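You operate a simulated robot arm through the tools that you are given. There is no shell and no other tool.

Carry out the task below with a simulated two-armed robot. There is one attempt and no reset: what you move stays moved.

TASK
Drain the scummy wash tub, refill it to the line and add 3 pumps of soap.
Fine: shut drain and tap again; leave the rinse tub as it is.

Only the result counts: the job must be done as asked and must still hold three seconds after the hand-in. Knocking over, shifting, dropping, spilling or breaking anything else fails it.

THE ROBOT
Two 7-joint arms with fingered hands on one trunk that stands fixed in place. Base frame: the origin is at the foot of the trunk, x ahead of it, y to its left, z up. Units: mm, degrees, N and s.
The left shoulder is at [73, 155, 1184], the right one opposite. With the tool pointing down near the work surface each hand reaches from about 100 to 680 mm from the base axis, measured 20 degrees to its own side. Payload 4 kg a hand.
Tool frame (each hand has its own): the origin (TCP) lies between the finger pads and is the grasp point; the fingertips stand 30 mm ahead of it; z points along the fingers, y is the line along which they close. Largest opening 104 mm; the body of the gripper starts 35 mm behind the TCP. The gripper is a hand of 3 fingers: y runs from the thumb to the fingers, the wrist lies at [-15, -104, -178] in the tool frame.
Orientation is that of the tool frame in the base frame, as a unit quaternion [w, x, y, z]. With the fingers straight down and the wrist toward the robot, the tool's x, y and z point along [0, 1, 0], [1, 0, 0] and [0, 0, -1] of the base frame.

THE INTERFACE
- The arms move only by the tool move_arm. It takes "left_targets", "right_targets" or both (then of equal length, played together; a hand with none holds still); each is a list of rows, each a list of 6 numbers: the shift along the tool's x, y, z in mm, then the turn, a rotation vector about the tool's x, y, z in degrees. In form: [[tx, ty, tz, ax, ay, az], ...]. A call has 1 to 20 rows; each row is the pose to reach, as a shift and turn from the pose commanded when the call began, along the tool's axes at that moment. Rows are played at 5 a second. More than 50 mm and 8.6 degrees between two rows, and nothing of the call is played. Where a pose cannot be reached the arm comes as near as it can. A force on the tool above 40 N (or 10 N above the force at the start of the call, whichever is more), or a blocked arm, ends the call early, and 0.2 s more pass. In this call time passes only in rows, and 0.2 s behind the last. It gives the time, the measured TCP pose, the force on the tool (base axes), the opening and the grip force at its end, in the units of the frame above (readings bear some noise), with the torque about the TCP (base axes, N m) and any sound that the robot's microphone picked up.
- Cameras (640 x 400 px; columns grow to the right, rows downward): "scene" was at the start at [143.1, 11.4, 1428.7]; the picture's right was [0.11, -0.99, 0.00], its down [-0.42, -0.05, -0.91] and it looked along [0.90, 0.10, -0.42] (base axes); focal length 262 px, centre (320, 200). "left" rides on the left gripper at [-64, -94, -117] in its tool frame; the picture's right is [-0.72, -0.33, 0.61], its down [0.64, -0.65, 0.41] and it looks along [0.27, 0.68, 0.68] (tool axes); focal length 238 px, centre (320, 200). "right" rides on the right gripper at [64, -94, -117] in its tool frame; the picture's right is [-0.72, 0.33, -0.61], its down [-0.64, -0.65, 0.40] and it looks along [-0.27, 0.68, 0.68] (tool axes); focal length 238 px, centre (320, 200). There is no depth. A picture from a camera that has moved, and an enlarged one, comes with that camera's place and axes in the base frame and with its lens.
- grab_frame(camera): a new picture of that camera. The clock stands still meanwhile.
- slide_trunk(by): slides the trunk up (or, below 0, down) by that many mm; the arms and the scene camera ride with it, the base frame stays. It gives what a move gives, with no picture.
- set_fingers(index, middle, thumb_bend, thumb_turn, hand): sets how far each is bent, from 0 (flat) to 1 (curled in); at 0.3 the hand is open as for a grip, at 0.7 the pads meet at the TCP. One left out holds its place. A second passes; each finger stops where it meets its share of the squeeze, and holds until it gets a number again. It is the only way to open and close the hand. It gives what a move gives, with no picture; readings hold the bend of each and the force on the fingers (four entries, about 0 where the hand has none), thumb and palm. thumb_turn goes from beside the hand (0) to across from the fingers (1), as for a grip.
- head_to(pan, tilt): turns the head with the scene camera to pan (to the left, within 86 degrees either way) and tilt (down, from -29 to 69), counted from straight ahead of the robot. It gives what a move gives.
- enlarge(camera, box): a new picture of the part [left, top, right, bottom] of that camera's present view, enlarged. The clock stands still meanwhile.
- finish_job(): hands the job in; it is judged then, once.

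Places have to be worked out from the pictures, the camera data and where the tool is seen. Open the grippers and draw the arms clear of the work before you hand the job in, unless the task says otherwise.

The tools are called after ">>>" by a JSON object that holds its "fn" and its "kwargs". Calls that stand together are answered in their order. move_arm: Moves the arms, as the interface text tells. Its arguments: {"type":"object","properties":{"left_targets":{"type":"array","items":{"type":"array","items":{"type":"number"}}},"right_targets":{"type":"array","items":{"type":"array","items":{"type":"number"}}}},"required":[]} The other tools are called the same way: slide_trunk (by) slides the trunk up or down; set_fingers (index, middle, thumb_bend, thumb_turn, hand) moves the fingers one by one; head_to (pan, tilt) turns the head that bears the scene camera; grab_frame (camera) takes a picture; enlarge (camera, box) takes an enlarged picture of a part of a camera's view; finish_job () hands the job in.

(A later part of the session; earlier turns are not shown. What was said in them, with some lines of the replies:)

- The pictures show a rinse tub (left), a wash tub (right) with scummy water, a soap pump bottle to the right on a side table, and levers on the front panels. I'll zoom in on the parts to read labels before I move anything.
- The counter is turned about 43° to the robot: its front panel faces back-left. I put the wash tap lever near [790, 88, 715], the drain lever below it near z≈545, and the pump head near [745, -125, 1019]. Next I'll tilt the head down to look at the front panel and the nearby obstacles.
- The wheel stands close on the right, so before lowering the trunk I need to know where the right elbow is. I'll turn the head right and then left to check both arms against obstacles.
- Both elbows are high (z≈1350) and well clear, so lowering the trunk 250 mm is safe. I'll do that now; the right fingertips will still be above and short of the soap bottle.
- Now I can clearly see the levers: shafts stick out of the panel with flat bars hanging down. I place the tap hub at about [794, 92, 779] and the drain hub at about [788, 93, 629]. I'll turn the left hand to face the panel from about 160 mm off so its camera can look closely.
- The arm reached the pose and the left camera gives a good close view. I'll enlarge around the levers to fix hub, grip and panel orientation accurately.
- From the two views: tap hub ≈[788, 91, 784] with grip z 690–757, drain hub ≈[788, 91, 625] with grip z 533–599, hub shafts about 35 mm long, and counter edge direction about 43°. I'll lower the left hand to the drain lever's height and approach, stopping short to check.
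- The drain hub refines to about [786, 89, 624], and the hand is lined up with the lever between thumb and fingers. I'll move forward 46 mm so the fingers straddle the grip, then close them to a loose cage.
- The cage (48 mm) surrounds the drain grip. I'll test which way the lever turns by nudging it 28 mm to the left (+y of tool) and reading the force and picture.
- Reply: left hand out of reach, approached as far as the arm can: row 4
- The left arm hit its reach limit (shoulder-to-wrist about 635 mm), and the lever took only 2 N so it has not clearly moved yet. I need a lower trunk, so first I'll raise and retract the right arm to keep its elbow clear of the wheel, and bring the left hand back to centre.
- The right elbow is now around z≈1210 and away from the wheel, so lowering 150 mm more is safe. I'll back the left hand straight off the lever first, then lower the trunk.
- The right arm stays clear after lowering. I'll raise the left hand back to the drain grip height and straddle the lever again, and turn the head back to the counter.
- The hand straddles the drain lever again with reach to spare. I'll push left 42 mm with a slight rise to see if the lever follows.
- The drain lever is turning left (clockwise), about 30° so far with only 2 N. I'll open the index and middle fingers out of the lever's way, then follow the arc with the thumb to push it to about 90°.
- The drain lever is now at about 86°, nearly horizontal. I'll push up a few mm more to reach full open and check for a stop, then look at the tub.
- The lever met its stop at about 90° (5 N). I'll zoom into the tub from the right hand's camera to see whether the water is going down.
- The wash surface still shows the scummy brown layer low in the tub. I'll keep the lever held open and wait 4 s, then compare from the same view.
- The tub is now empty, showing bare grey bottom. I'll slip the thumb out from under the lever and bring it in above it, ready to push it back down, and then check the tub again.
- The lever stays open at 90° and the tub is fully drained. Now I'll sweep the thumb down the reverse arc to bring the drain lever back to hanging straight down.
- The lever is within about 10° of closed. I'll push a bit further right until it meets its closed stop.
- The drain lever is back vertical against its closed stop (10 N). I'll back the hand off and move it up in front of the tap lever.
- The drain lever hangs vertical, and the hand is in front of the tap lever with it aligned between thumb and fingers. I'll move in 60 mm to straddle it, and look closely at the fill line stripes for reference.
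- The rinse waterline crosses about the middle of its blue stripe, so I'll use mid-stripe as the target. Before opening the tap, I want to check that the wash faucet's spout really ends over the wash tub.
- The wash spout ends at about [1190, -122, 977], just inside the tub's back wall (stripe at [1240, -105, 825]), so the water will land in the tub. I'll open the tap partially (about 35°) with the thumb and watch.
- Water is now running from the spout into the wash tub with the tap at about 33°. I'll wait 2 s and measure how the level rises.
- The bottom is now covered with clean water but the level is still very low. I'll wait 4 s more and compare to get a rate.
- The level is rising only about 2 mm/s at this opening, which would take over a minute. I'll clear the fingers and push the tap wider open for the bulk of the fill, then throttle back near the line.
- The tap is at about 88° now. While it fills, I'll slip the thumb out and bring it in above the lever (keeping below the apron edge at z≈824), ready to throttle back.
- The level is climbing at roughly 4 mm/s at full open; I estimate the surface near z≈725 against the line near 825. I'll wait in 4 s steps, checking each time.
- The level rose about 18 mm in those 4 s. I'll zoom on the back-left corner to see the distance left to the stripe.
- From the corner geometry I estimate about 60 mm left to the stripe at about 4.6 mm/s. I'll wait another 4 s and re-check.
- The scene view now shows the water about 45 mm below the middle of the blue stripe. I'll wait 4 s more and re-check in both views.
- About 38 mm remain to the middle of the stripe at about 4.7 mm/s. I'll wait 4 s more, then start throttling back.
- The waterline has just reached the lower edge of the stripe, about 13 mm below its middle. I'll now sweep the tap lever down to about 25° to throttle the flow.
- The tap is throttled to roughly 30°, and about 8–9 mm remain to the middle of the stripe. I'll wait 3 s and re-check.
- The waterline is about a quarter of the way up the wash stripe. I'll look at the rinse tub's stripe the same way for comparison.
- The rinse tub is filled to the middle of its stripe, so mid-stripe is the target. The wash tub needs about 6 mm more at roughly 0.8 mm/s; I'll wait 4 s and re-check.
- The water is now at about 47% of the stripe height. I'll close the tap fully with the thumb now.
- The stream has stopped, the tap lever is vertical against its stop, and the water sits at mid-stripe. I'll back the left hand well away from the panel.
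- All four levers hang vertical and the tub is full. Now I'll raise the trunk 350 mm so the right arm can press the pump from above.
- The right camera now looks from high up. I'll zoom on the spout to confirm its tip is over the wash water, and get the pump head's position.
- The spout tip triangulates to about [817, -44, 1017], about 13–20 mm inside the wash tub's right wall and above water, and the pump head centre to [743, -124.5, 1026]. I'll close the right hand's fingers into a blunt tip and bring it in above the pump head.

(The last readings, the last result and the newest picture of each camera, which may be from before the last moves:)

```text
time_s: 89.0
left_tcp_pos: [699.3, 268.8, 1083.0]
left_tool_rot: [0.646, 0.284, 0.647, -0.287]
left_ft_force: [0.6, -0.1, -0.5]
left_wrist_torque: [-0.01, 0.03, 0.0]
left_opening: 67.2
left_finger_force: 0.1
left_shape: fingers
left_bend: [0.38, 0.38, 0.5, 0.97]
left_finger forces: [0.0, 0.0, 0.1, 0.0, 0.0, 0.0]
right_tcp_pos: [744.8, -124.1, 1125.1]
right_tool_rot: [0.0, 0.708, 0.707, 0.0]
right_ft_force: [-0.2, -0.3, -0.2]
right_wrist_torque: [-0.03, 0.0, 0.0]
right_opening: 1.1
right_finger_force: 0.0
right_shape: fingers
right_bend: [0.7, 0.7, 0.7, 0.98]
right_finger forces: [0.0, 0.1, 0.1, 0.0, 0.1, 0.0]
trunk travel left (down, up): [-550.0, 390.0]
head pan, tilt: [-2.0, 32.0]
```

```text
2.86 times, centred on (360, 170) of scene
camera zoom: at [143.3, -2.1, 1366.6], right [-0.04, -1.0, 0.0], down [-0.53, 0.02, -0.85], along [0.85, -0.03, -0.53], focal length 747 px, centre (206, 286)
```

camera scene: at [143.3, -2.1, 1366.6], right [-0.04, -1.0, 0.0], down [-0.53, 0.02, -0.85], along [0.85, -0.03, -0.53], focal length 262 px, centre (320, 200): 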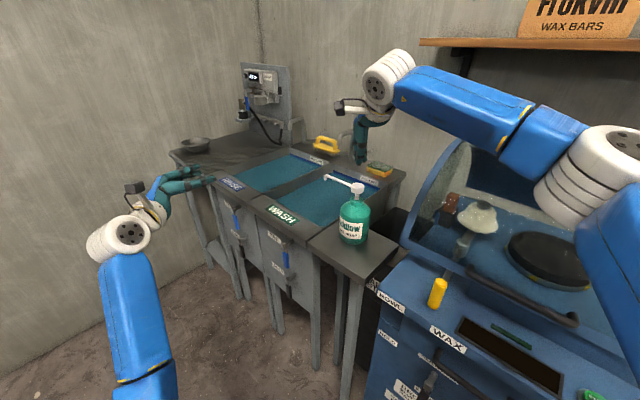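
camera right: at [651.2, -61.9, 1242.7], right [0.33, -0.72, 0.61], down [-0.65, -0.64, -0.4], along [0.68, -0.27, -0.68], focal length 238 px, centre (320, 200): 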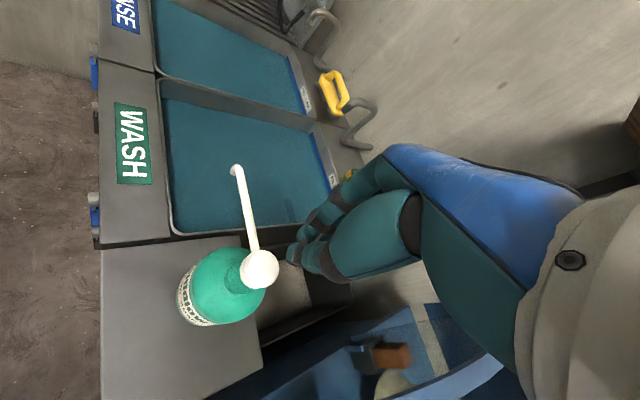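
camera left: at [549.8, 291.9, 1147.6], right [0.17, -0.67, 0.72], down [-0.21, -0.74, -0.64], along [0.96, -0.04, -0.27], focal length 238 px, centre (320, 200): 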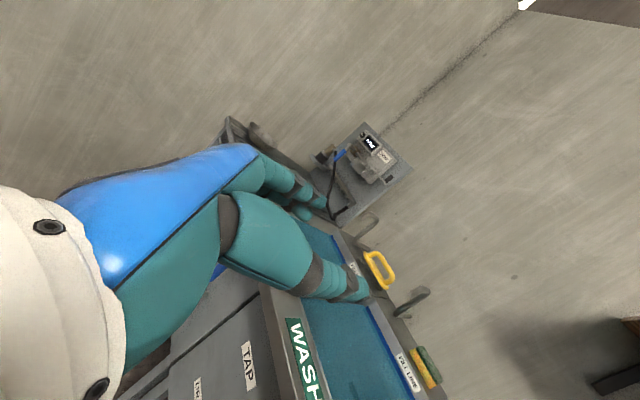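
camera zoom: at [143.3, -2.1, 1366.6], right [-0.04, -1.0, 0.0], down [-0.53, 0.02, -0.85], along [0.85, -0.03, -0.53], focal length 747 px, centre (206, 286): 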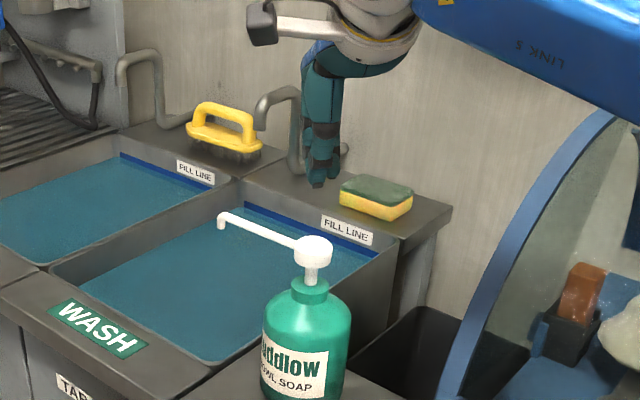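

The closed fingertips (about [745, -122, 1091]) sit directly above the pump head (about [743.5, -123.5], top about 1036). I'll lower 42 mm to just above it and check the alignment.

>>> {"fn": "move_arm", "kwargs": {"right_targets": [[0, 0, 15, 0, 0, 0], [0, 0, 30, 0, 0, 0], [0, 0, 42, 0, 0, 0]]}}

>>> {"fn": "enlarge", "kwargs": {"camera": "scene", "box": [310, 130, 410, 210]}}

>>> {"fn": "enlarge", "kwargs": {"camera": "right", "box": [180, 180, 380, 330]}}

```text
time_s: 89.8
left_tcp_pos: [696.9, 268.2, 1083.9]
left_tool_rot: [0.648, 0.285, 0.646, -0.285]
left_ft_force: [0.7, 0.1, -0.6]
left_wrist_torque: [0.0, 0.02, 0.01]
left_opening: 67.2
left_finger_force: 0.1
left_shape: fingers
left_bend: [0.38, 0.38, 0.5, 0.97]
left_finger forces: [0.1, 0.1, 0.0, 0.1, 0.1, 0.0]
right_tcp_pos: [742.5, -125.7, 1083.8]
right_tool_rot: [0.0, 0.707, 0.707, 0.0]
right_ft_force: [0.5, -0.8, -0.5]
right_wrist_torque: [0.0, 0.01, 0.0]
right_opening: 1.4
right_finger_force: 0.0
right_shape: fingers
right_bend: [0.7, 0.7, 0.7, 0.98]
right_finger forces: [0.1, 0.0, 0.0, 0.0, 0.1, 0.0]
trunk travel left (down, up): [-550.0, 390.0]
head pan, tilt: [-2.0, 32.0]
```

```text
5.00 times, centred on (360, 170) of scene
camera zoom: at [141.3, -2.7, 1366.8], right [-0.04, -1.0, 0.0], down [-0.53, 0.02, -0.85], along [0.85, -0.03, -0.53], focal length 1308 px, centre (120, 350)
```

zoom: 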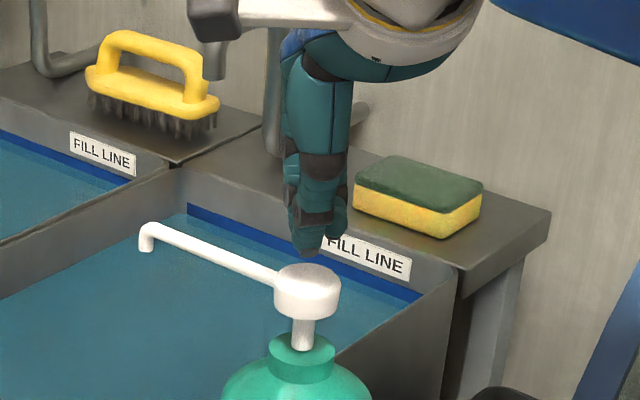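

```text
2.67 times, centred on (280, 255) of right
camera zoom: at [648.6, -62.2, 1200.9], right [0.33, -0.72, 0.61], down [-0.65, -0.64, -0.4], along [0.68, -0.27, -0.68], focal length 636 px, centre (427, 53)
```

zoom: 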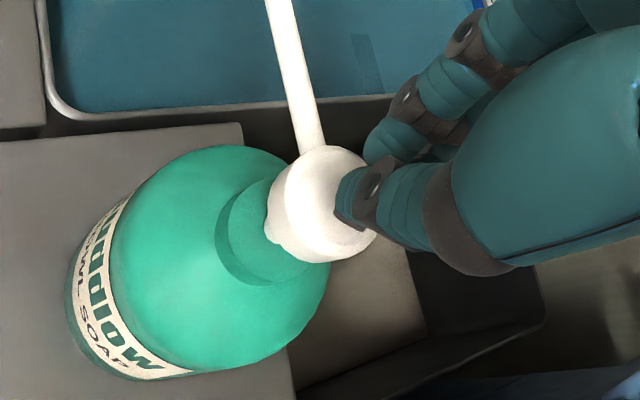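

Fingertips are about 14 mm above the head and nearly centred; I'll shift about 3 mm toward +y and lower gently 22 mm to find contact and feel the spring force.

>>> {"fn": "move_arm", "kwargs": {"right_targets": [[2.5, 1, 6, 0, 0, 0], [2.5, 1, 12, 0, 0, 0], [2.5, 1, 17, 0, 0, 0], [2.5, 1, 22, 0, 0, 0]]}}

>>> {"fn": "enlarge", "kwargs": {"camera": "scene", "box": [310, 130, 410, 210]}}

```text
time_s: 90.8
left_tcp_pos: [698.0, 268.8, 1083.9]
left_tool_rot: [0.647, 0.285, 0.647, -0.285]
left_ft_force: [0.6, 0.3, -0.1]
left_wrist_torque: [0.03, 0.0, 0.0]
left_opening: 67.4
left_finger_force: 0.1
left_shape: fingers
left_bend: [0.38, 0.38, 0.5, 0.97]
left_finger forces: [0.0, 0.0, 0.1, 0.0, 0.0, 0.1]
right_tcp_pos: [745.0, -122.5, 1063.2]
right_tool_rot: [0.0, 0.708, 0.707, 0.0]
right_ft_force: [0.0, 0.5, 0.6]
right_wrist_torque: [-0.02, 0.01, 0.04]
right_opening: 1.5
right_finger_force: 0.5
right_shape: fingers
right_bend: [0.7, 0.7, 0.7, 0.98]
right_finger forces: [0.0, 0.1, 0.1, 0.0, 0.7, 0.0]
trunk travel left (down, up): [-550.0, 390.0]
head pan, tilt: [-2.0, 32.0]
```

```text
5.00 times, centred on (360, 170) of scene
camera zoom: at [141.3, -2.6, 1366.9], right [-0.04, -1.0, 0.0], down [-0.53, 0.02, -0.85], along [0.85, -0.03, -0.53], focal length 1308 px, centre (120, 350)
```

zoom: 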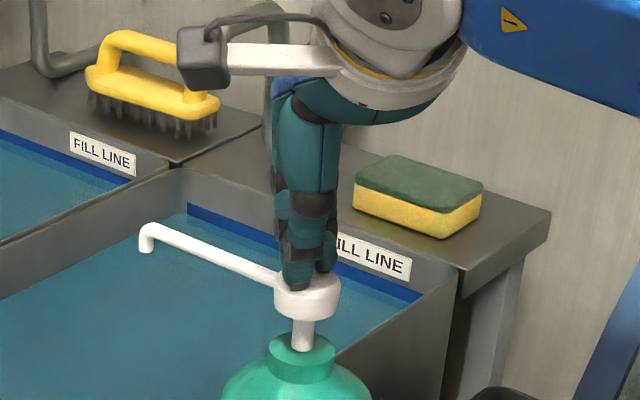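

The fingertips just touch the top of the head (0.7 N). I'll press straight down in small steps about 18 mm for the first pump and watch the force.

>>> {"fn": "move_arm", "kwargs": {"right_targets": [[-2, 0, 4, 0, 0, 0], [-2, 0, 8, 0, 0, 0], [-2, 0, 11, 0, 0, 0], [-2, 0, 14, 0, 0, 0]]}}

>>> {"fn": "enlarge", "kwargs": {"camera": "scene", "box": [310, 130, 410, 210]}}

>>> {"fn": "enlarge", "kwargs": {"camera": "right", "box": [180, 130, 380, 330]}}

```text
time_s: 91.8
left_tcp_pos: [696.2, 269.9, 1084.4]
left_tool_rot: [0.647, 0.285, 0.647, -0.285]
left_ft_force: [0.0, 0.0, 0.4]
left_wrist_torque: [0.02, 0.01, -0.04]
left_opening: 67.3
left_finger_force: 0.1
left_shape: fingers
left_bend: [0.38, 0.38, 0.5, 0.97]
left_finger forces: [0.0, 0.0, 0.1, 0.0, 0.0, 0.0]
right_tcp_pos: [743.9, -122.9, 1049.7]
right_tool_rot: [0.001, 0.707, 0.707, 0.001]
right_ft_force: [0.7, 2.7, 9.6]
right_wrist_torque: [0.06, 0.02, -0.02]
right_opening: 0.7
right_finger_force: 4.6
right_shape: fingers
right_bend: [0.7, 0.7, 0.7, 0.97]
right_finger forces: [2.8, 0.1, 0.0, 0.0, 6.4, 0.1]
trunk travel left (down, up): [-550.0, 390.0]
head pan, tilt: [-2.0, 32.0]
```

```text
5.00 times, centred on (360, 170) of scene
camera zoom: at [138.8, -1.4, 1367.2], right [-0.04, -1.0, 0.0], down [-0.53, 0.02, -0.85], along [0.85, -0.03, -0.53], focal length 1308 px, centre (120, 350)
```

zoom: 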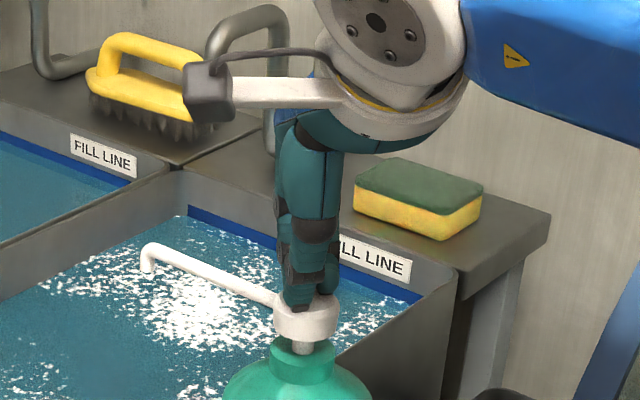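

```text
2.00 times, centred on (280, 230) of right
camera zoom: at [648.9, -60.7, 1167.4], right [0.32, -0.72, 0.61], down [-0.65, -0.64, -0.41], along [0.69, -0.27, -0.68], focal length 477 px, centre (400, 140)
```

zoom: 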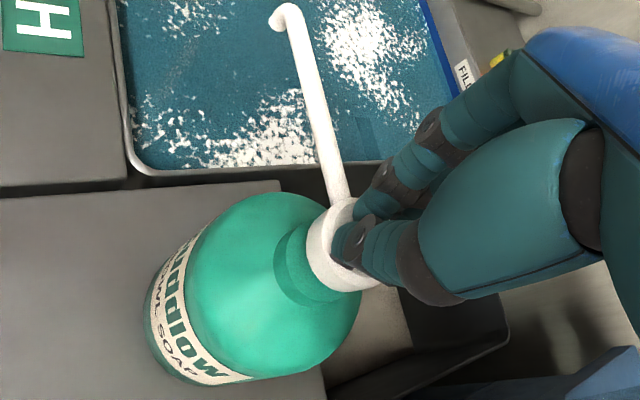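

Soap foam has appeared on the wash water at about 10 N, so the pump works. I'll press the last few mm to bottom out this same stroke.

>>> {"fn": "move_arm", "kwargs": {"right_targets": [[0, 0, 2, 0, 0, 0], [0, 0, 4, 0, 0, 0], [0, 0, 6, 0, 0, 0]]}}

>>> {"fn": "enlarge", "kwargs": {"camera": "scene", "box": [310, 130, 410, 210]}}

```text
time_s: 92.6
left_tcp_pos: [694.5, 270.8, 1086.0]
left_tool_rot: [0.648, 0.285, 0.646, -0.286]
left_ft_force: [-0.5, -1.1, -0.2]
left_wrist_torque: [0.0, -0.01, 0.02]
left_opening: 67.3
left_finger_force: 0.0
left_shape: fingers
left_bend: [0.38, 0.38, 0.5, 0.97]
left_finger forces: [0.1, 0.1, 0.1, 0.1, 0.0, 0.0]
right_tcp_pos: [742.6, -124.9, 1049.0]
right_tool_rot: [0.003, 0.707, 0.707, 0.005]
right_ft_force: [5.2, -0.7, 28.2]
right_wrist_torque: [0.19, -0.23, -0.06]
right_opening: 0.6
right_finger_force: 13.8
right_shape: fingers
right_bend: [0.69, 0.7, 0.71, 0.97]
right_finger forces: [19.0, 0.7, 0.0, 0.0, 7.9, 0.0]
trunk travel left (down, up): [-550.0, 390.0]
head pan, tilt: [-2.0, 32.0]
```

```text
5.00 times, centred on (360, 170) of scene
camera zoom: at [135.6, -1.6, 1367.9], right [-0.04, -1.0, 0.0], down [-0.53, 0.02, -0.85], along [0.85, -0.03, -0.53], focal length 1308 px, centre (120, 350)
```

zoom: 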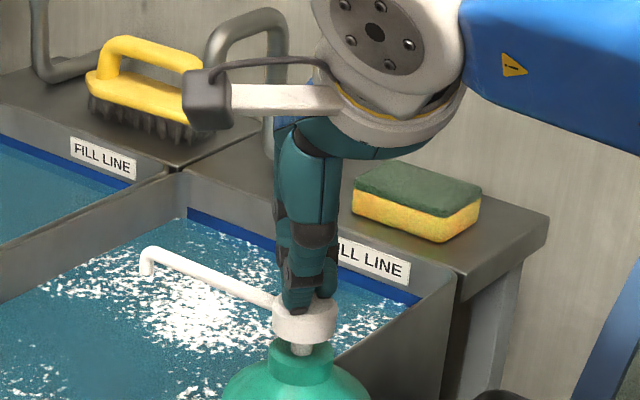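

Force jumped to 28 N with no further travel, so that stroke was full (about 14 mm). I'll release by rising straight up until clear, letting the head return.

>>> {"fn": "move_arm", "kwargs": {"right_targets": [[0, 0, -6, 0, 0, 0], [0, 0, -13, 0, 0, 0], [0, 0, -20, 0, 0, 0], [0, 0, -27, 0, 0, 0], [0, 0, -30, 0, 0, 0]]}}

>>> {"fn": "enlarge", "kwargs": {"camera": "scene", "box": [310, 130, 410, 210]}}

>>> {"fn": "enlarge", "kwargs": {"camera": "right", "box": [180, 130, 380, 330]}}

```text
time_s: 93.8
left_tcp_pos: [696.3, 269.0, 1085.9]
left_tool_rot: [0.648, 0.286, 0.646, -0.285]
left_ft_force: [0.1, 0.2, 0.1]
left_wrist_torque: [-0.03, -0.01, -0.04]
left_opening: 67.6
left_finger_force: 0.0
left_shape: fingers
left_bend: [0.38, 0.38, 0.5, 0.97]
left_finger forces: [0.1, 0.0, 0.1, 0.0, 0.1, 0.0]
right_tcp_pos: [744.9, -125.5, 1072.7]
right_tool_rot: [0.0, 0.708, 0.706, -0.001]
right_ft_force: [0.3, -0.3, -0.7]
right_wrist_torque: [-0.01, 0.01, 0.0]
right_opening: 0.5
right_finger_force: 0.2
right_shape: fingers
right_bend: [0.7, 0.7, 0.7, 0.97]
right_finger forces: [0.0, 0.1, 0.0, 0.0, 0.0, 0.0]
trunk travel left (down, up): [-550.0, 390.0]
head pan, tilt: [-2.0, 32.0]
```

```text
5.00 times, centred on (360, 170) of scene
camera zoom: at [141.2, -2.6, 1366.8], right [-0.04, -1.0, 0.0], down [-0.53, 0.02, -0.85], along [0.85, -0.03, -0.53], focal length 1308 px, centre (120, 350)
```

zoom: 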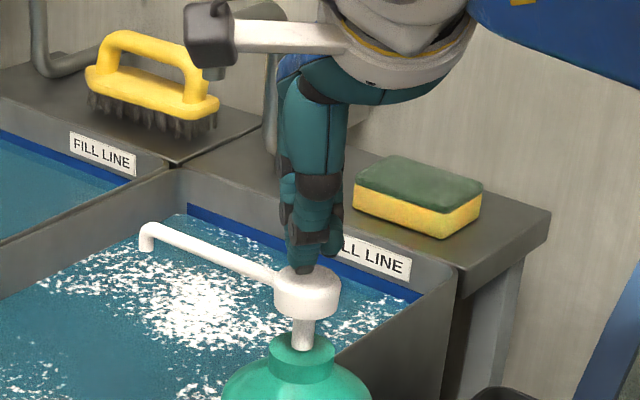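

```text
2.00 times, centred on (280, 230) of right
camera zoom: at [650.8, -61.3, 1189.6], right [0.33, -0.72, 0.61], down [-0.65, -0.64, -0.4], along [0.68, -0.27, -0.68], focal length 477 px, centre (400, 140)
```

zoom: 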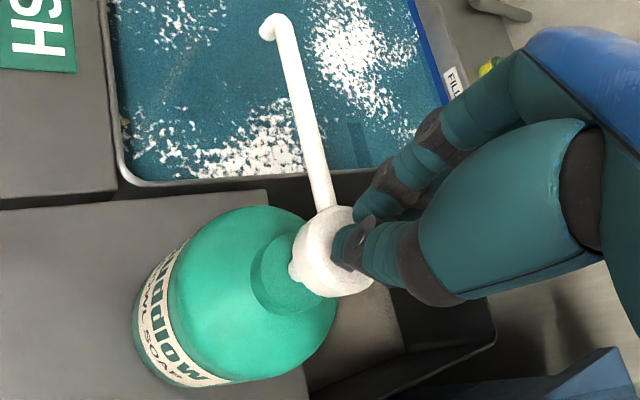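

The head is fully back up, the bottle hasn't moved, and foam shows only in the wash tub. Now the second pump: press down 26 mm (contact at about 9 mm).

>>> {"fn": "move_arm", "kwargs": {"right_targets": [[0, 0, 6, 0, 0, 0], [0, 0, 12, 0, 0, 0], [0, 0, 17, 0, 0, 0], [0, 0, 21, 0, 0, 0], [0, 0, 24, 0, 0, 0], [0, 0, 26, 0, 0, 0]]}}

>>> {"fn": "enlarge", "kwargs": {"camera": "scene", "box": [280, 130, 400, 230]}}

```text
time_s: 95.2
left_tcp_pos: [696.4, 269.2, 1085.4]
left_tool_rot: [0.647, 0.286, 0.647, -0.284]
left_ft_force: [0.3, 0.3, 0.8]
left_wrist_torque: [0.02, -0.04, 0.04]
left_opening: 67.4
left_finger_force: 0.0
left_shape: fingers
left_bend: [0.38, 0.38, 0.5, 0.97]
left_finger forces: [0.0, 0.0, 0.0, 0.1, 0.0, 0.0]
right_tcp_pos: [742.5, -125.1, 1049.3]
right_tool_rot: [0.002, 0.708, 0.706, 0.003]
right_ft_force: [3.5, -0.8, 16.0]
right_wrist_torque: [0.1, -0.22, -0.03]
right_opening: 0.0
right_finger_force: 8.3
right_shape: fingers
right_bend: [0.7, 0.7, 0.71, 0.98]
right_finger forces: [12.1, 0.3, 0.1, 0.0, 3.3, 0.0]
trunk travel left (down, up): [-550.0, 390.0]
head pan, tilt: [-2.0, 32.0]
```

```text
4.00 times, centred on (340, 180) of scene
camera zoom: at [138.6, -2.4, 1367.4], right [-0.04, -1.0, 0.0], down [-0.53, 0.02, -0.85], along [0.85, -0.03, -0.53], focal length 1046 px, centre (240, 280)
```

zoom: 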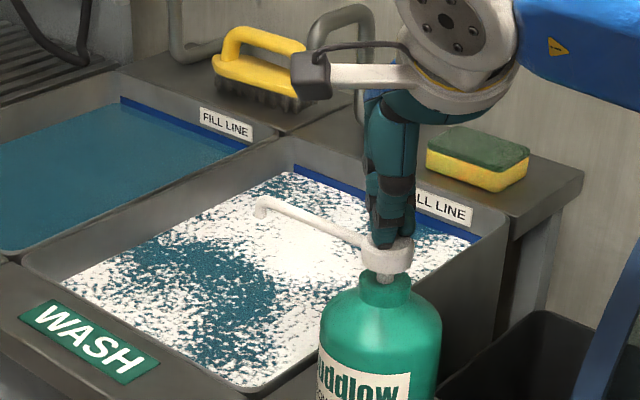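

The foam has grown, so the second pump is registered and bottomed at 16 N. I'll release again fully.

>>> {"fn": "move_arm", "kwargs": {"right_targets": [[0, 0, -6, 0, 0, 0], [0, 0, -13, 0, 0, 0], [0, 0, -20, 0, 0, 0], [0, 0, -26, 0, 0, 0], [0, 0, -27, 0, 0, 0]]}}

>>> {"fn": "enlarge", "kwargs": {"camera": "scene", "box": [310, 130, 410, 210]}}

```text
time_s: 96.4
left_tcp_pos: [697.3, 268.0, 1083.6]
left_tool_rot: [0.646, 0.286, 0.647, -0.285]
left_ft_force: [-0.4, -0.4, 0.6]
left_wrist_torque: [-0.01, 0.02, 0.02]
left_opening: 67.2
left_finger_force: 0.1
left_shape: fingers
left_bend: [0.38, 0.38, 0.5, 0.97]
left_finger forces: [0.0, 0.1, 0.1, 0.0, 0.0, 0.0]
right_tcp_pos: [744.3, -124.4, 1072.5]
right_tool_rot: [0.0, 0.707, 0.707, -0.001]
right_ft_force: [-0.2, -1.0, 0.0]
right_wrist_torque: [-0.02, -0.01, -0.01]
right_opening: 0.5
right_finger_force: 0.1
right_shape: fingers
right_bend: [0.7, 0.7, 0.7, 0.98]
right_finger forces: [0.1, 0.0, 0.0, 0.1, 0.0, 0.0]
trunk travel left (down, up): [-550.0, 390.0]
head pan, tilt: [-2.0, 32.0]
```

```text
5.00 times, centred on (360, 170) of scene
camera zoom: at [141.3, -2.5, 1366.8], right [-0.04, -1.0, 0.0], down [-0.53, 0.02, -0.85], along [0.85, -0.03, -0.53], focal length 1308 px, centre (120, 350)
```

zoom: 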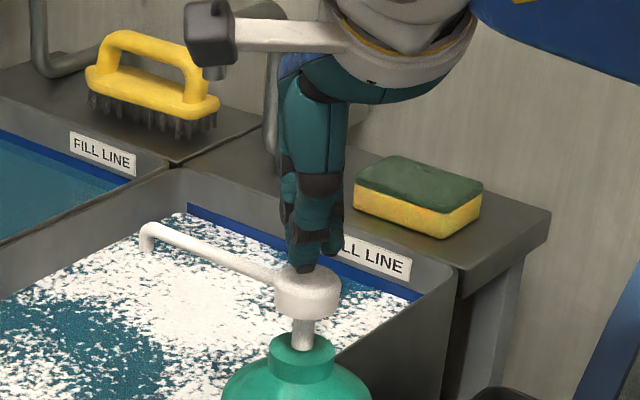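

The head is back at full height and the bottle is in place. Now the third and last pump with the same stroke.

>>> {"fn": "move_arm", "kwargs": {"right_targets": [[0, 0, 6, 0, 0, 0], [0, 0, 12, 0, 0, 0], [0, 0, 17, 0, 0, 0], [0, 0, 21, 0, 0, 0], [0, 0, 24, 0, 0, 0], [0, 0, 26, 0, 0, 0]]}}

>>> {"fn": "enlarge", "kwargs": {"camera": "scene", "box": [280, 130, 400, 230]}}

```text
time_s: 97.8
left_tcp_pos: [695.4, 268.3, 1084.5]
left_tool_rot: [0.648, 0.285, 0.646, -0.285]
left_ft_force: [-0.1, 0.3, -0.6]
left_wrist_torque: [-0.02, 0.01, -0.02]
left_opening: 67.1
left_finger_force: 0.1
left_shape: fingers
left_bend: [0.38, 0.38, 0.5, 0.97]
left_finger forces: [0.0, 0.1, 0.1, 0.0, 0.0, 0.0]
right_tcp_pos: [744.3, -123.8, 1050.2]
right_tool_rot: [0.001, 0.708, 0.706, 0.003]
right_ft_force: [0.9, 0.0, 11.3]
right_wrist_torque: [0.11, 0.02, 0.03]
right_opening: 0.0
right_finger_force: 6.2
right_shape: fingers
right_bend: [0.7, 0.7, 0.7, 0.98]
right_finger forces: [4.5, 0.1, 0.0, 0.0, 7.7, 0.0]
trunk travel left (down, up): [-550.0, 390.0]
head pan, tilt: [-2.0, 32.0]
```

```text
4.00 times, centred on (340, 180) of scene
camera zoom: at [138.2, -2.4, 1367.4], right [-0.04, -1.0, 0.0], down [-0.53, 0.02, -0.85], along [0.85, -0.03, -0.53], focal length 1046 px, centre (240, 280)
```

zoom: 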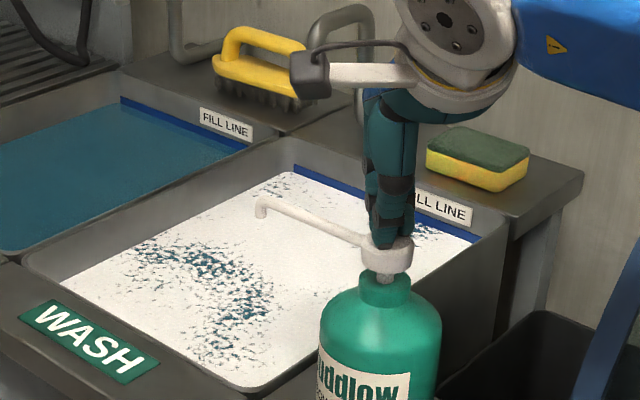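

Foam has grown again for the third pump at 11 N. I'll push 2 mm more to be sure this same stroke bottoms, then release and rise well clear.

>>> {"fn": "move_arm", "kwargs": {"right_targets": [[0, 0, 1, 0, 0, 0], [0, 0, 2.5, 0, 0, 0], [0, 0, -4, 0, 0, 0], [0, 0, -11, 0, 0, 0], [0, 0, -18, 0, 0, 0], [0, 0, -26, 0, 0, 0], [0, 0, -40, 0, 0, 0], [0, 0, -60, 0, 0, 0], [0, 0, -80, 0, 0, 0]]}}

>>> {"fn": "enlarge", "kwargs": {"camera": "scene", "box": [280, 120, 420, 230]}}

>>> {"fn": "grab_frame", "kwargs": {"camera": "right"}}

```text
time_s: 99.8
left_tcp_pos: [697.1, 269.0, 1085.4]
left_tool_rot: [0.648, 0.285, 0.646, -0.286]
left_ft_force: [-0.4, 0.5, -0.4]
left_wrist_torque: [0.03, 0.0, 0.01]
left_opening: 67.1
left_finger_force: 0.0
left_shape: fingers
left_bend: [0.38, 0.38, 0.5, 0.97]
left_finger forces: [0.0, 0.1, 0.1, 0.0, 0.1, 0.0]
right_tcp_pos: [745.3, -123.0, 1127.4]
right_tool_rot: [0.0, 0.708, 0.706, 0.0]
right_ft_force: [0.2, 0.2, 0.1]
right_wrist_torque: [-0.03, 0.0, -0.01]
right_opening: 0.6
right_finger_force: 0.1
right_shape: fingers
right_bend: [0.7, 0.7, 0.7, 0.98]
right_finger forces: [0.0, 0.0, 0.0, 0.0, 0.0, 0.1]
trunk travel left (down, up): [-550.0, 390.0]
head pan, tilt: [-2.0, 32.0]
```

```text
3.64 times, centred on (350, 175) of scene
camera zoom: at [141.0, -2.1, 1366.8], right [-0.04, -1.0, 0.0], down [-0.53, 0.02, -0.85], along [0.85, -0.03, -0.53], focal length 951 px, centre (211, 291)
```

zoom: 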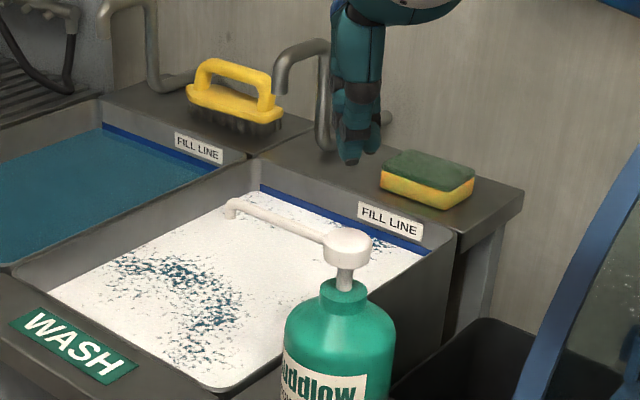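

```text
taken
camera right: at [650.3, -60.9, 1244.1], right [0.32, -0.72, 0.61], down [-0.65, -0.64, -0.4], along [0.68, -0.27, -0.68], focal length 238 px, centre (320, 200)
```

right: 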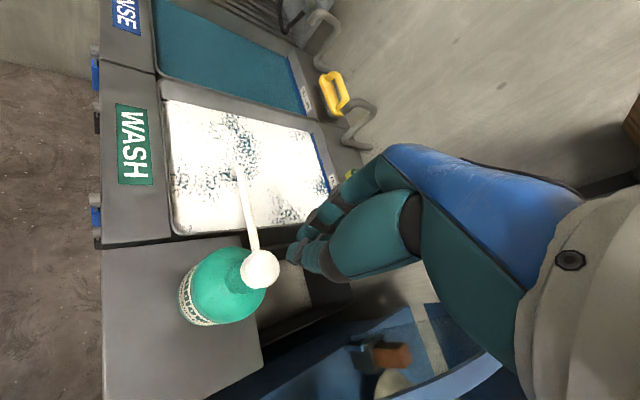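

Three pumps are done; the head is back up and the bottle is exactly where it was. I'll retract the right arm along the reverse path and pull the left hand farther back, then check the level.

>>> {"fn": "move_arm", "kwargs": {"right_targets": [[-1.5, -25, -35, 0, 0, 0], [-3, -50, -70, 0, 0, 0], [-5, -75, -105, 0, 0, 0], [-6.5, -100, -140, 0, 0, 0], [-8, -125, -175, 0, 0, 0], [-10, -150, -200, 0, 0, 0], [-11.5, -175, -225, 0, 0, 0], [-13, -200, -250, 0, 0, 0], [-15, -225, -275, 0, 0, 0], [-16.5, -250, -300, 0, 0, 0]], "left_targets": [[0, 0, -10, 0, 0, 0], [0, 0, -20, 0, 0, 0], [0, 0, -30, 0, 0, 0], [0, 0, -40, 0, 0, 0], [0, 0, -50, 0, 0, 0], [0, -5, -55, 0, 0, 0], [0, -10, -60, 0, 0, 0], [0, -20, -65, 0, 0, 0], [0, -30, -70, 0, 0, 0], [0, -40, -75, 0, 0, 0]]}}

>>> {"fn": "set_fingers", "kwargs": {"hand": "right", "index": 0.3, "middle": 0.3, "thumb_bend": 0.3}}

>>> {"fn": "set_fingers", "kwargs": {"hand": "left", "index": 0.3, "middle": 0.3, "thumb_bend": 0.3}}

>>> {"fn": "head_to", "kwargs": {"pan": 8, "tilt": 32}}

>>> {"fn": "grab_frame", "kwargs": {"camera": "scene"}}

>>> {"fn": "enlarge", "kwargs": {"camera": "scene", "box": [250, 110, 450, 270]}}

>>> {"fn": "grab_frame", "kwargs": {"camera": "right"}}

```text
time_s: 102.0
left_tcp_pos: [618.5, 296.2, 1086.4]
left_tool_rot: [0.647, 0.285, 0.646, -0.286]
left_ft_force: [-0.2, 0.1, 0.5]
left_wrist_torque: [0.0, -0.03, 0.0]
left_opening: 67.4
left_finger_force: 0.0
left_shape: fingers
left_bend: [0.38, 0.38, 0.5, 0.97]
left_finger forces: [0.0, 0.0, 0.0, 0.0, 0.1, 0.1]
right_tcp_pos: [492.7, -138.2, 1427.6]
right_tool_rot: [0.001, 0.708, 0.706, 0.001]
right_ft_force: [-0.5, -0.6, 0.4]
right_wrist_torque: [-0.03, -0.02, -0.06]
right_opening: 0.4
right_finger_force: 0.0
right_shape: fingers
right_bend: [0.7, 0.7, 0.7, 0.98]
right_finger forces: [0.0, 0.0, 0.1, 0.0, 0.0, 0.0]
trunk travel left (down, up): [-550.0, 390.0]
head pan, tilt: [-2.0, 32.0]
```

```text
time_s: 103.0
left_tcp_pos: [618.4, 297.6, 1084.6]
left_tool_rot: [0.647, 0.286, 0.647, -0.285]
left_ft_force: [-0.7, -0.4, -0.4]
left_wrist_torque: [0.0, 0.05, -0.02]
left_opening: 67.3
left_finger_force: 0.0
left_shape: fingers
left_bend: [0.38, 0.38, 0.5, 0.97]
left_finger forces: [0.1, 0.0, 0.1, 0.0, 0.0, 0.1]
right_tcp_pos: [495.8, -139.4, 1426.5]
right_tool_rot: [0.0, 0.708, 0.707, 0.0]
right_ft_force: [0.4, -0.7, 0.8]
right_wrist_torque: [0.0, -0.02, -0.01]
right_opening: 102.6
right_finger_force: 0.1
right_shape: fingers
right_bend: [0.3, 0.3, 0.3, 0.98]
right_finger forces: [0.1, 0.0, 0.1, 0.1, 0.1, 0.0]
trunk travel left (down, up): [-550.0, 390.0]
head pan, tilt: [-2.0, 32.0]
```

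```text
time_s: 104.0
left_tcp_pos: [617.6, 296.3, 1084.0]
left_tool_rot: [0.647, 0.285, 0.647, -0.286]
left_ft_force: [0.3, 0.2, 0.1]
left_wrist_torque: [0.0, 0.0, 0.03]
left_opening: 102.5
left_finger_force: 0.0
left_shape: fingers
left_bend: [0.3, 0.3, 0.3, 0.97]
left_finger forces: [0.0, 0.1, 0.1, 0.0, 0.1, 0.0]
right_tcp_pos: [494.4, -139.4, 1426.2]
right_tool_rot: [0.0, 0.707, 0.707, -0.001]
right_ft_force: [-0.1, 0.5, 0.3]
right_wrist_torque: [0.04, -0.03, 0.02]
right_opening: 102.7
right_finger_force: 0.1
right_shape: fingers
right_bend: [0.3, 0.3, 0.3, 0.98]
right_finger forces: [0.0, 0.0, 0.1, 0.0, 0.1, 0.0]
trunk travel left (down, up): [-550.0, 390.0]
head pan, tilt: [-2.0, 32.0]
```

```text
time_s: 104.7
left_tcp_pos: [618.9, 295.5, 1084.8]
left_tool_rot: [0.648, 0.285, 0.646, -0.286]
left_ft_force: [0.3, -0.1, 0.4]
left_wrist_torque: [0.0, -0.02, -0.02]
left_opening: 102.8
left_finger_force: 0.0
left_shape: fingers
left_bend: [0.3, 0.3, 0.3, 0.97]
left_finger forces: [0.1, 0.0, 0.0, 0.0, 0.0, 0.0]
right_tcp_pos: [494.3, -138.7, 1426.3]
right_tool_rot: [0.0, 0.708, 0.706, 0.0]
right_ft_force: [-1.2, 0.3, 0.1]
right_wrist_torque: [0.03, -0.03, 0.01]
right_opening: 102.8
right_finger_force: 0.1
right_shape: fingers
right_bend: [0.3, 0.3, 0.3, 0.98]
right_finger forces: [0.0, 0.0, 0.1, 0.1, 0.1, 0.0]
trunk travel left (down, up): [-550.0, 390.0]
head pan, tilt: [8.0, 32.0]
```

```text
taken
camera scene: at [139.6, 13.1, 1366.9], right [0.14, -0.99, 0.0], down [-0.53, -0.07, -0.85], along [0.84, 0.12, -0.53], focal length 262 px, centre (320, 200)
```

scene: 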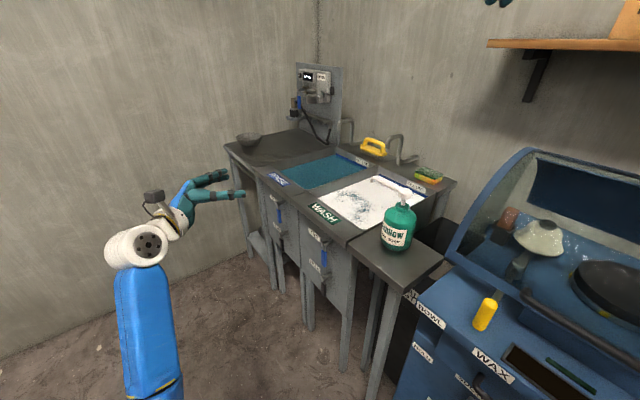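

```text
2.50 times, centred on (350, 190) of scene
camera zoom: at [139.6, 13.1, 1366.9], right [0.14, -0.99, 0.0], down [-0.53, -0.07, -0.85], along [0.84, 0.12, -0.53], focal length 654 px, centre (245, 225)
```

zoom: 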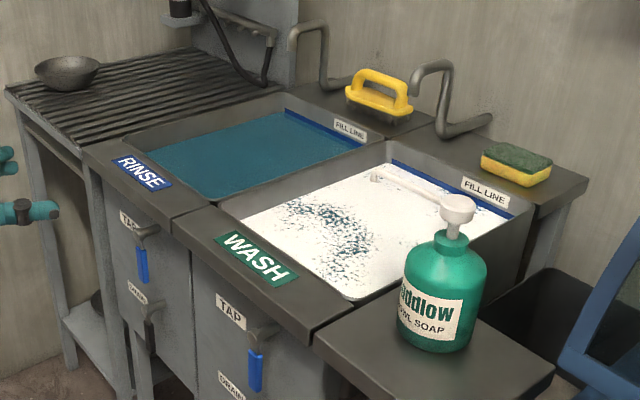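

```text
taken
camera right: at [400.3, -76.5, 1544.2], right [0.32, -0.72, 0.61], down [-0.65, -0.64, -0.41], along [0.68, -0.27, -0.68], focal length 238 px, centre (320, 200)
```

right: 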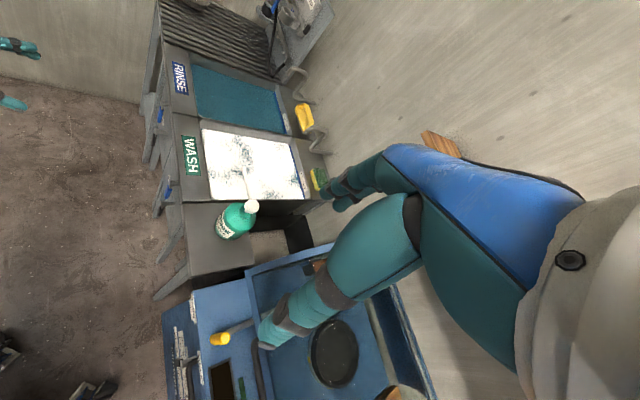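

Both hands are open and withdrawn. I'll take final close looks at the waterline on both stripes and at the levers.

>>> {"fn": "enlarge", "kwargs": {"camera": "scene", "box": [370, 160, 430, 205]}}

>>> {"fn": "enlarge", "kwargs": {"camera": "scene", "box": [320, 135, 380, 180]}}

>>> {"fn": "enlarge", "kwargs": {"camera": "scene", "box": [250, 180, 370, 310]}}

```text
8.89 times, centred on (400, 182) of scene
camera zoom: at [139.6, 13.1, 1366.9], right [0.14, -0.99, 0.0], down [-0.53, -0.07, -0.85], along [0.84, 0.12, -0.53], focal length 2324 px, centre (-391, 356)
```

zoom: 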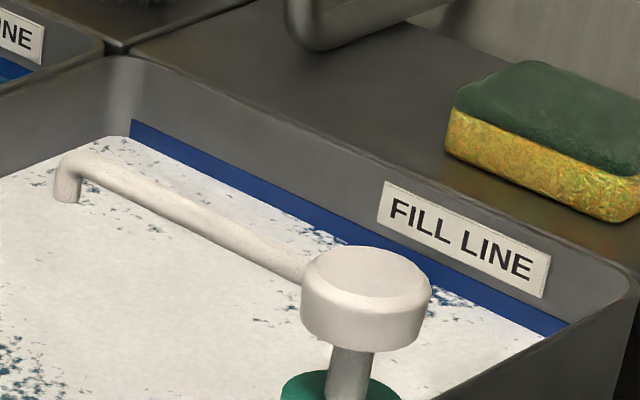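

```text
8.89 times, centred on (350, 158) of scene
camera zoom: at [139.6, 13.1, 1366.9], right [0.14, -0.99, 0.0], down [-0.53, -0.07, -0.85], along [0.84, 0.12, -0.53], focal length 2324 px, centre (53, 578)
```

zoom: 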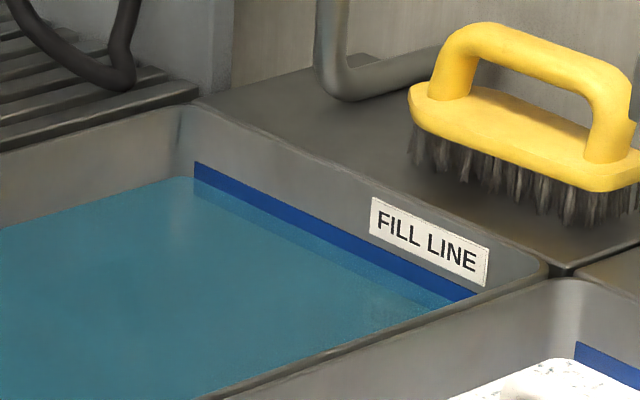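

```text
3.08 times, centred on (310, 245) of scene
camera zoom: at [139.6, 13.1, 1366.9], right [0.14, -0.99, 0.0], down [-0.53, -0.07, -0.85], along [0.84, 0.12, -0.53], focal length 805 px, centre (351, 62)
```

zoom: 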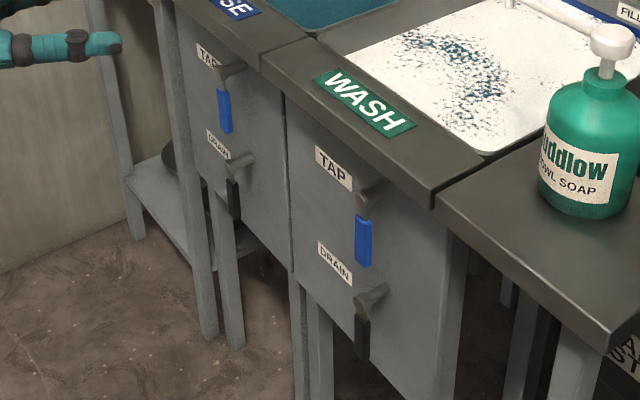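

The levers are all vertical, no stream shows, and the waterline is near mid-stripe like the rinse tub. I'll wait 4 s and compare the same view to make sure the level holds steady.

>>> {"fn": "move_arm", "kwargs": {"left_targets": [[0, 0, 0, 0, 0, 0], [0, 0, 0, 0, 0, 0], [0, 0, 0, 0, 0, 0], [0, 0, 0, 0, 0, 0], [0, 0, 0, 0, 0, 0], [0, 0, 0, 0, 0, 0], [0, 0, 0, 0, 0, 0], [0, 0, 0, 0, 0, 0], [0, 0, 0, 0, 0, 0], [0, 0, 0, 0, 0, 0], [0, 0, 0, 0, 0, 0], [0, 0, 0, 0, 0, 0], [0, 0, 0, 0, 0, 0], [0, 0, 0, 0, 0, 0], [0, 0, 0, 0, 0, 0], [0, 0, 0, 0, 0, 0], [0, 0, 0, 0, 0, 0], [0, 0, 0, 0, 0, 0], [0, 0, 0, 0, 0, 0], [0, 0, 0, 0, 0, 0]]}}

>>> {"fn": "enlarge", "kwargs": {"camera": "scene", "box": [370, 160, 430, 205]}}

>>> {"fn": "enlarge", "kwargs": {"camera": "scene", "box": [365, 162, 395, 185]}}

>>> {"fn": "enlarge", "kwargs": {"camera": "scene", "box": [330, 145, 360, 168]}}

```text
time_s: 108.9
left_tcp_pos: [619.4, 295.9, 1084.0]
left_tool_rot: [0.647, 0.285, 0.647, -0.285]
left_ft_force: [0.5, -0.2, 0.7]
left_wrist_torque: [-0.02, -0.01, 0.01]
left_opening: 102.9
left_finger_force: 0.0
left_shape: fingers
left_bend: [0.3, 0.3, 0.3, 0.97]
left_finger forces: [0.1, 0.0, 0.0, 0.0, 0.0, 0.0]
right_tcp_pos: [495.4, -139.9, 1426.8]
right_tool_rot: [0.001, 0.708, 0.707, 0.001]
right_ft_force: [-0.1, -1.0, 0.0]
right_wrist_torque: [-0.01, 0.02, -0.01]
right_opening: 102.7
right_finger_force: 0.1
right_shape: fingers
right_bend: [0.3, 0.3, 0.3, 0.98]
right_finger forces: [0.0, 0.0, 0.0, 0.0, 0.0, 0.0]
trunk travel left (down, up): [-550.0, 390.0]
head pan, tilt: [8.0, 32.0]
```

```text
8.89 times, centred on (400, 182) of scene
camera zoom: at [139.6, 13.1, 1366.9], right [0.14, -0.99, 0.0], down [-0.53, -0.07, -0.85], along [0.84, 0.12, -0.53], focal length 2324 px, centre (-391, 356)
```

zoom: 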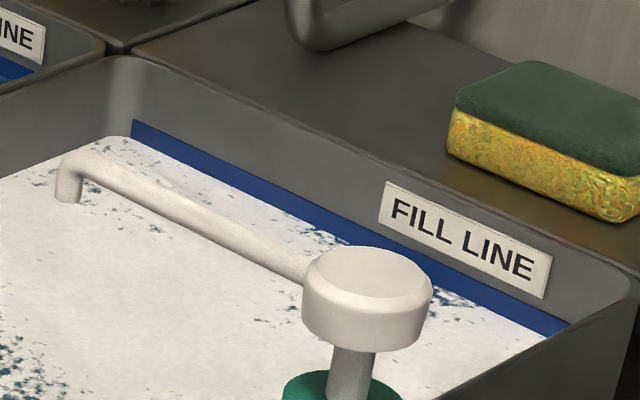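

```text
16.00 times, centred on (380, 174) of scene
camera zoom: at [139.6, 13.1, 1366.9], right [0.14, -0.99, 0.0], down [-0.53, -0.07, -0.85], along [0.84, 0.12, -0.53], focal length 4184 px, centre (-640, 624)
```

zoom: 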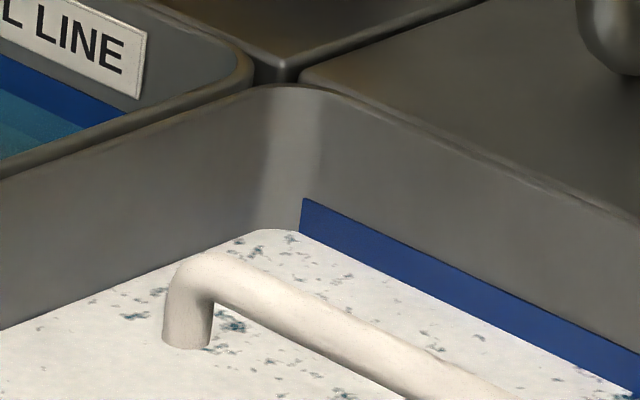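

```text
16.00 times, centred on (345, 156) of scene
camera zoom: at [139.6, 13.1, 1366.9], right [0.14, -0.99, 0.0], down [-0.53, -0.07, -0.85], along [0.84, 0.12, -0.53], focal length 4184 px, centre (-80, 896)
```

zoom: 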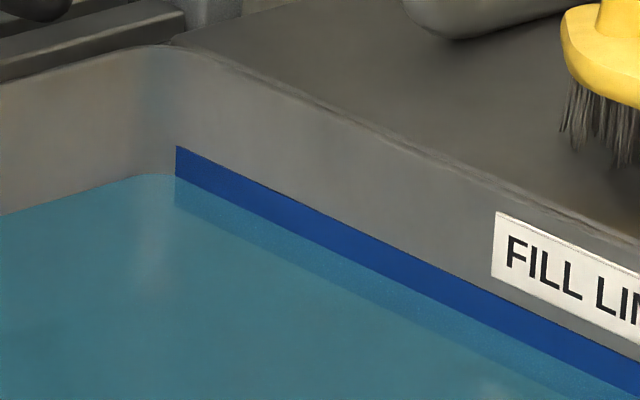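

The level is steady, about 11 mm below the stripe's top edge against about 10 mm in the rinse tub. Drain and tap are shut, three pumps of soap are in, the bottle and other items are in place, and both hands are open and clear. I'm handing in the job.

>>> {"fn": "finish_job", "kwargs": {}}

```text
The job is handed in.
```

I drained the wash tub, refilled it to the line and added 3 pumps of soap. The job is handed in; I don't have the judging result.

- **Drain:** The scummy water emptied fully, down to the bare tub bottom. The drain lever is back against its closed stop.
- **Refill:** The water sits at about the middle of the blue fill stripe, within about 1 mm of the rinse tub's level. It held steady over a 4 s check before the hand-in. The tap is shut and no stream is showing.
- **Soap:** I made three full strokes of the pump. The foam grew with each one and showed only in the wash tub.
- **Everything else:** The rinse tub and its levers were left alone. The soap bottle stayed where it was, and nothing was knocked over or spilled. Both hands are open and clear of the counter.
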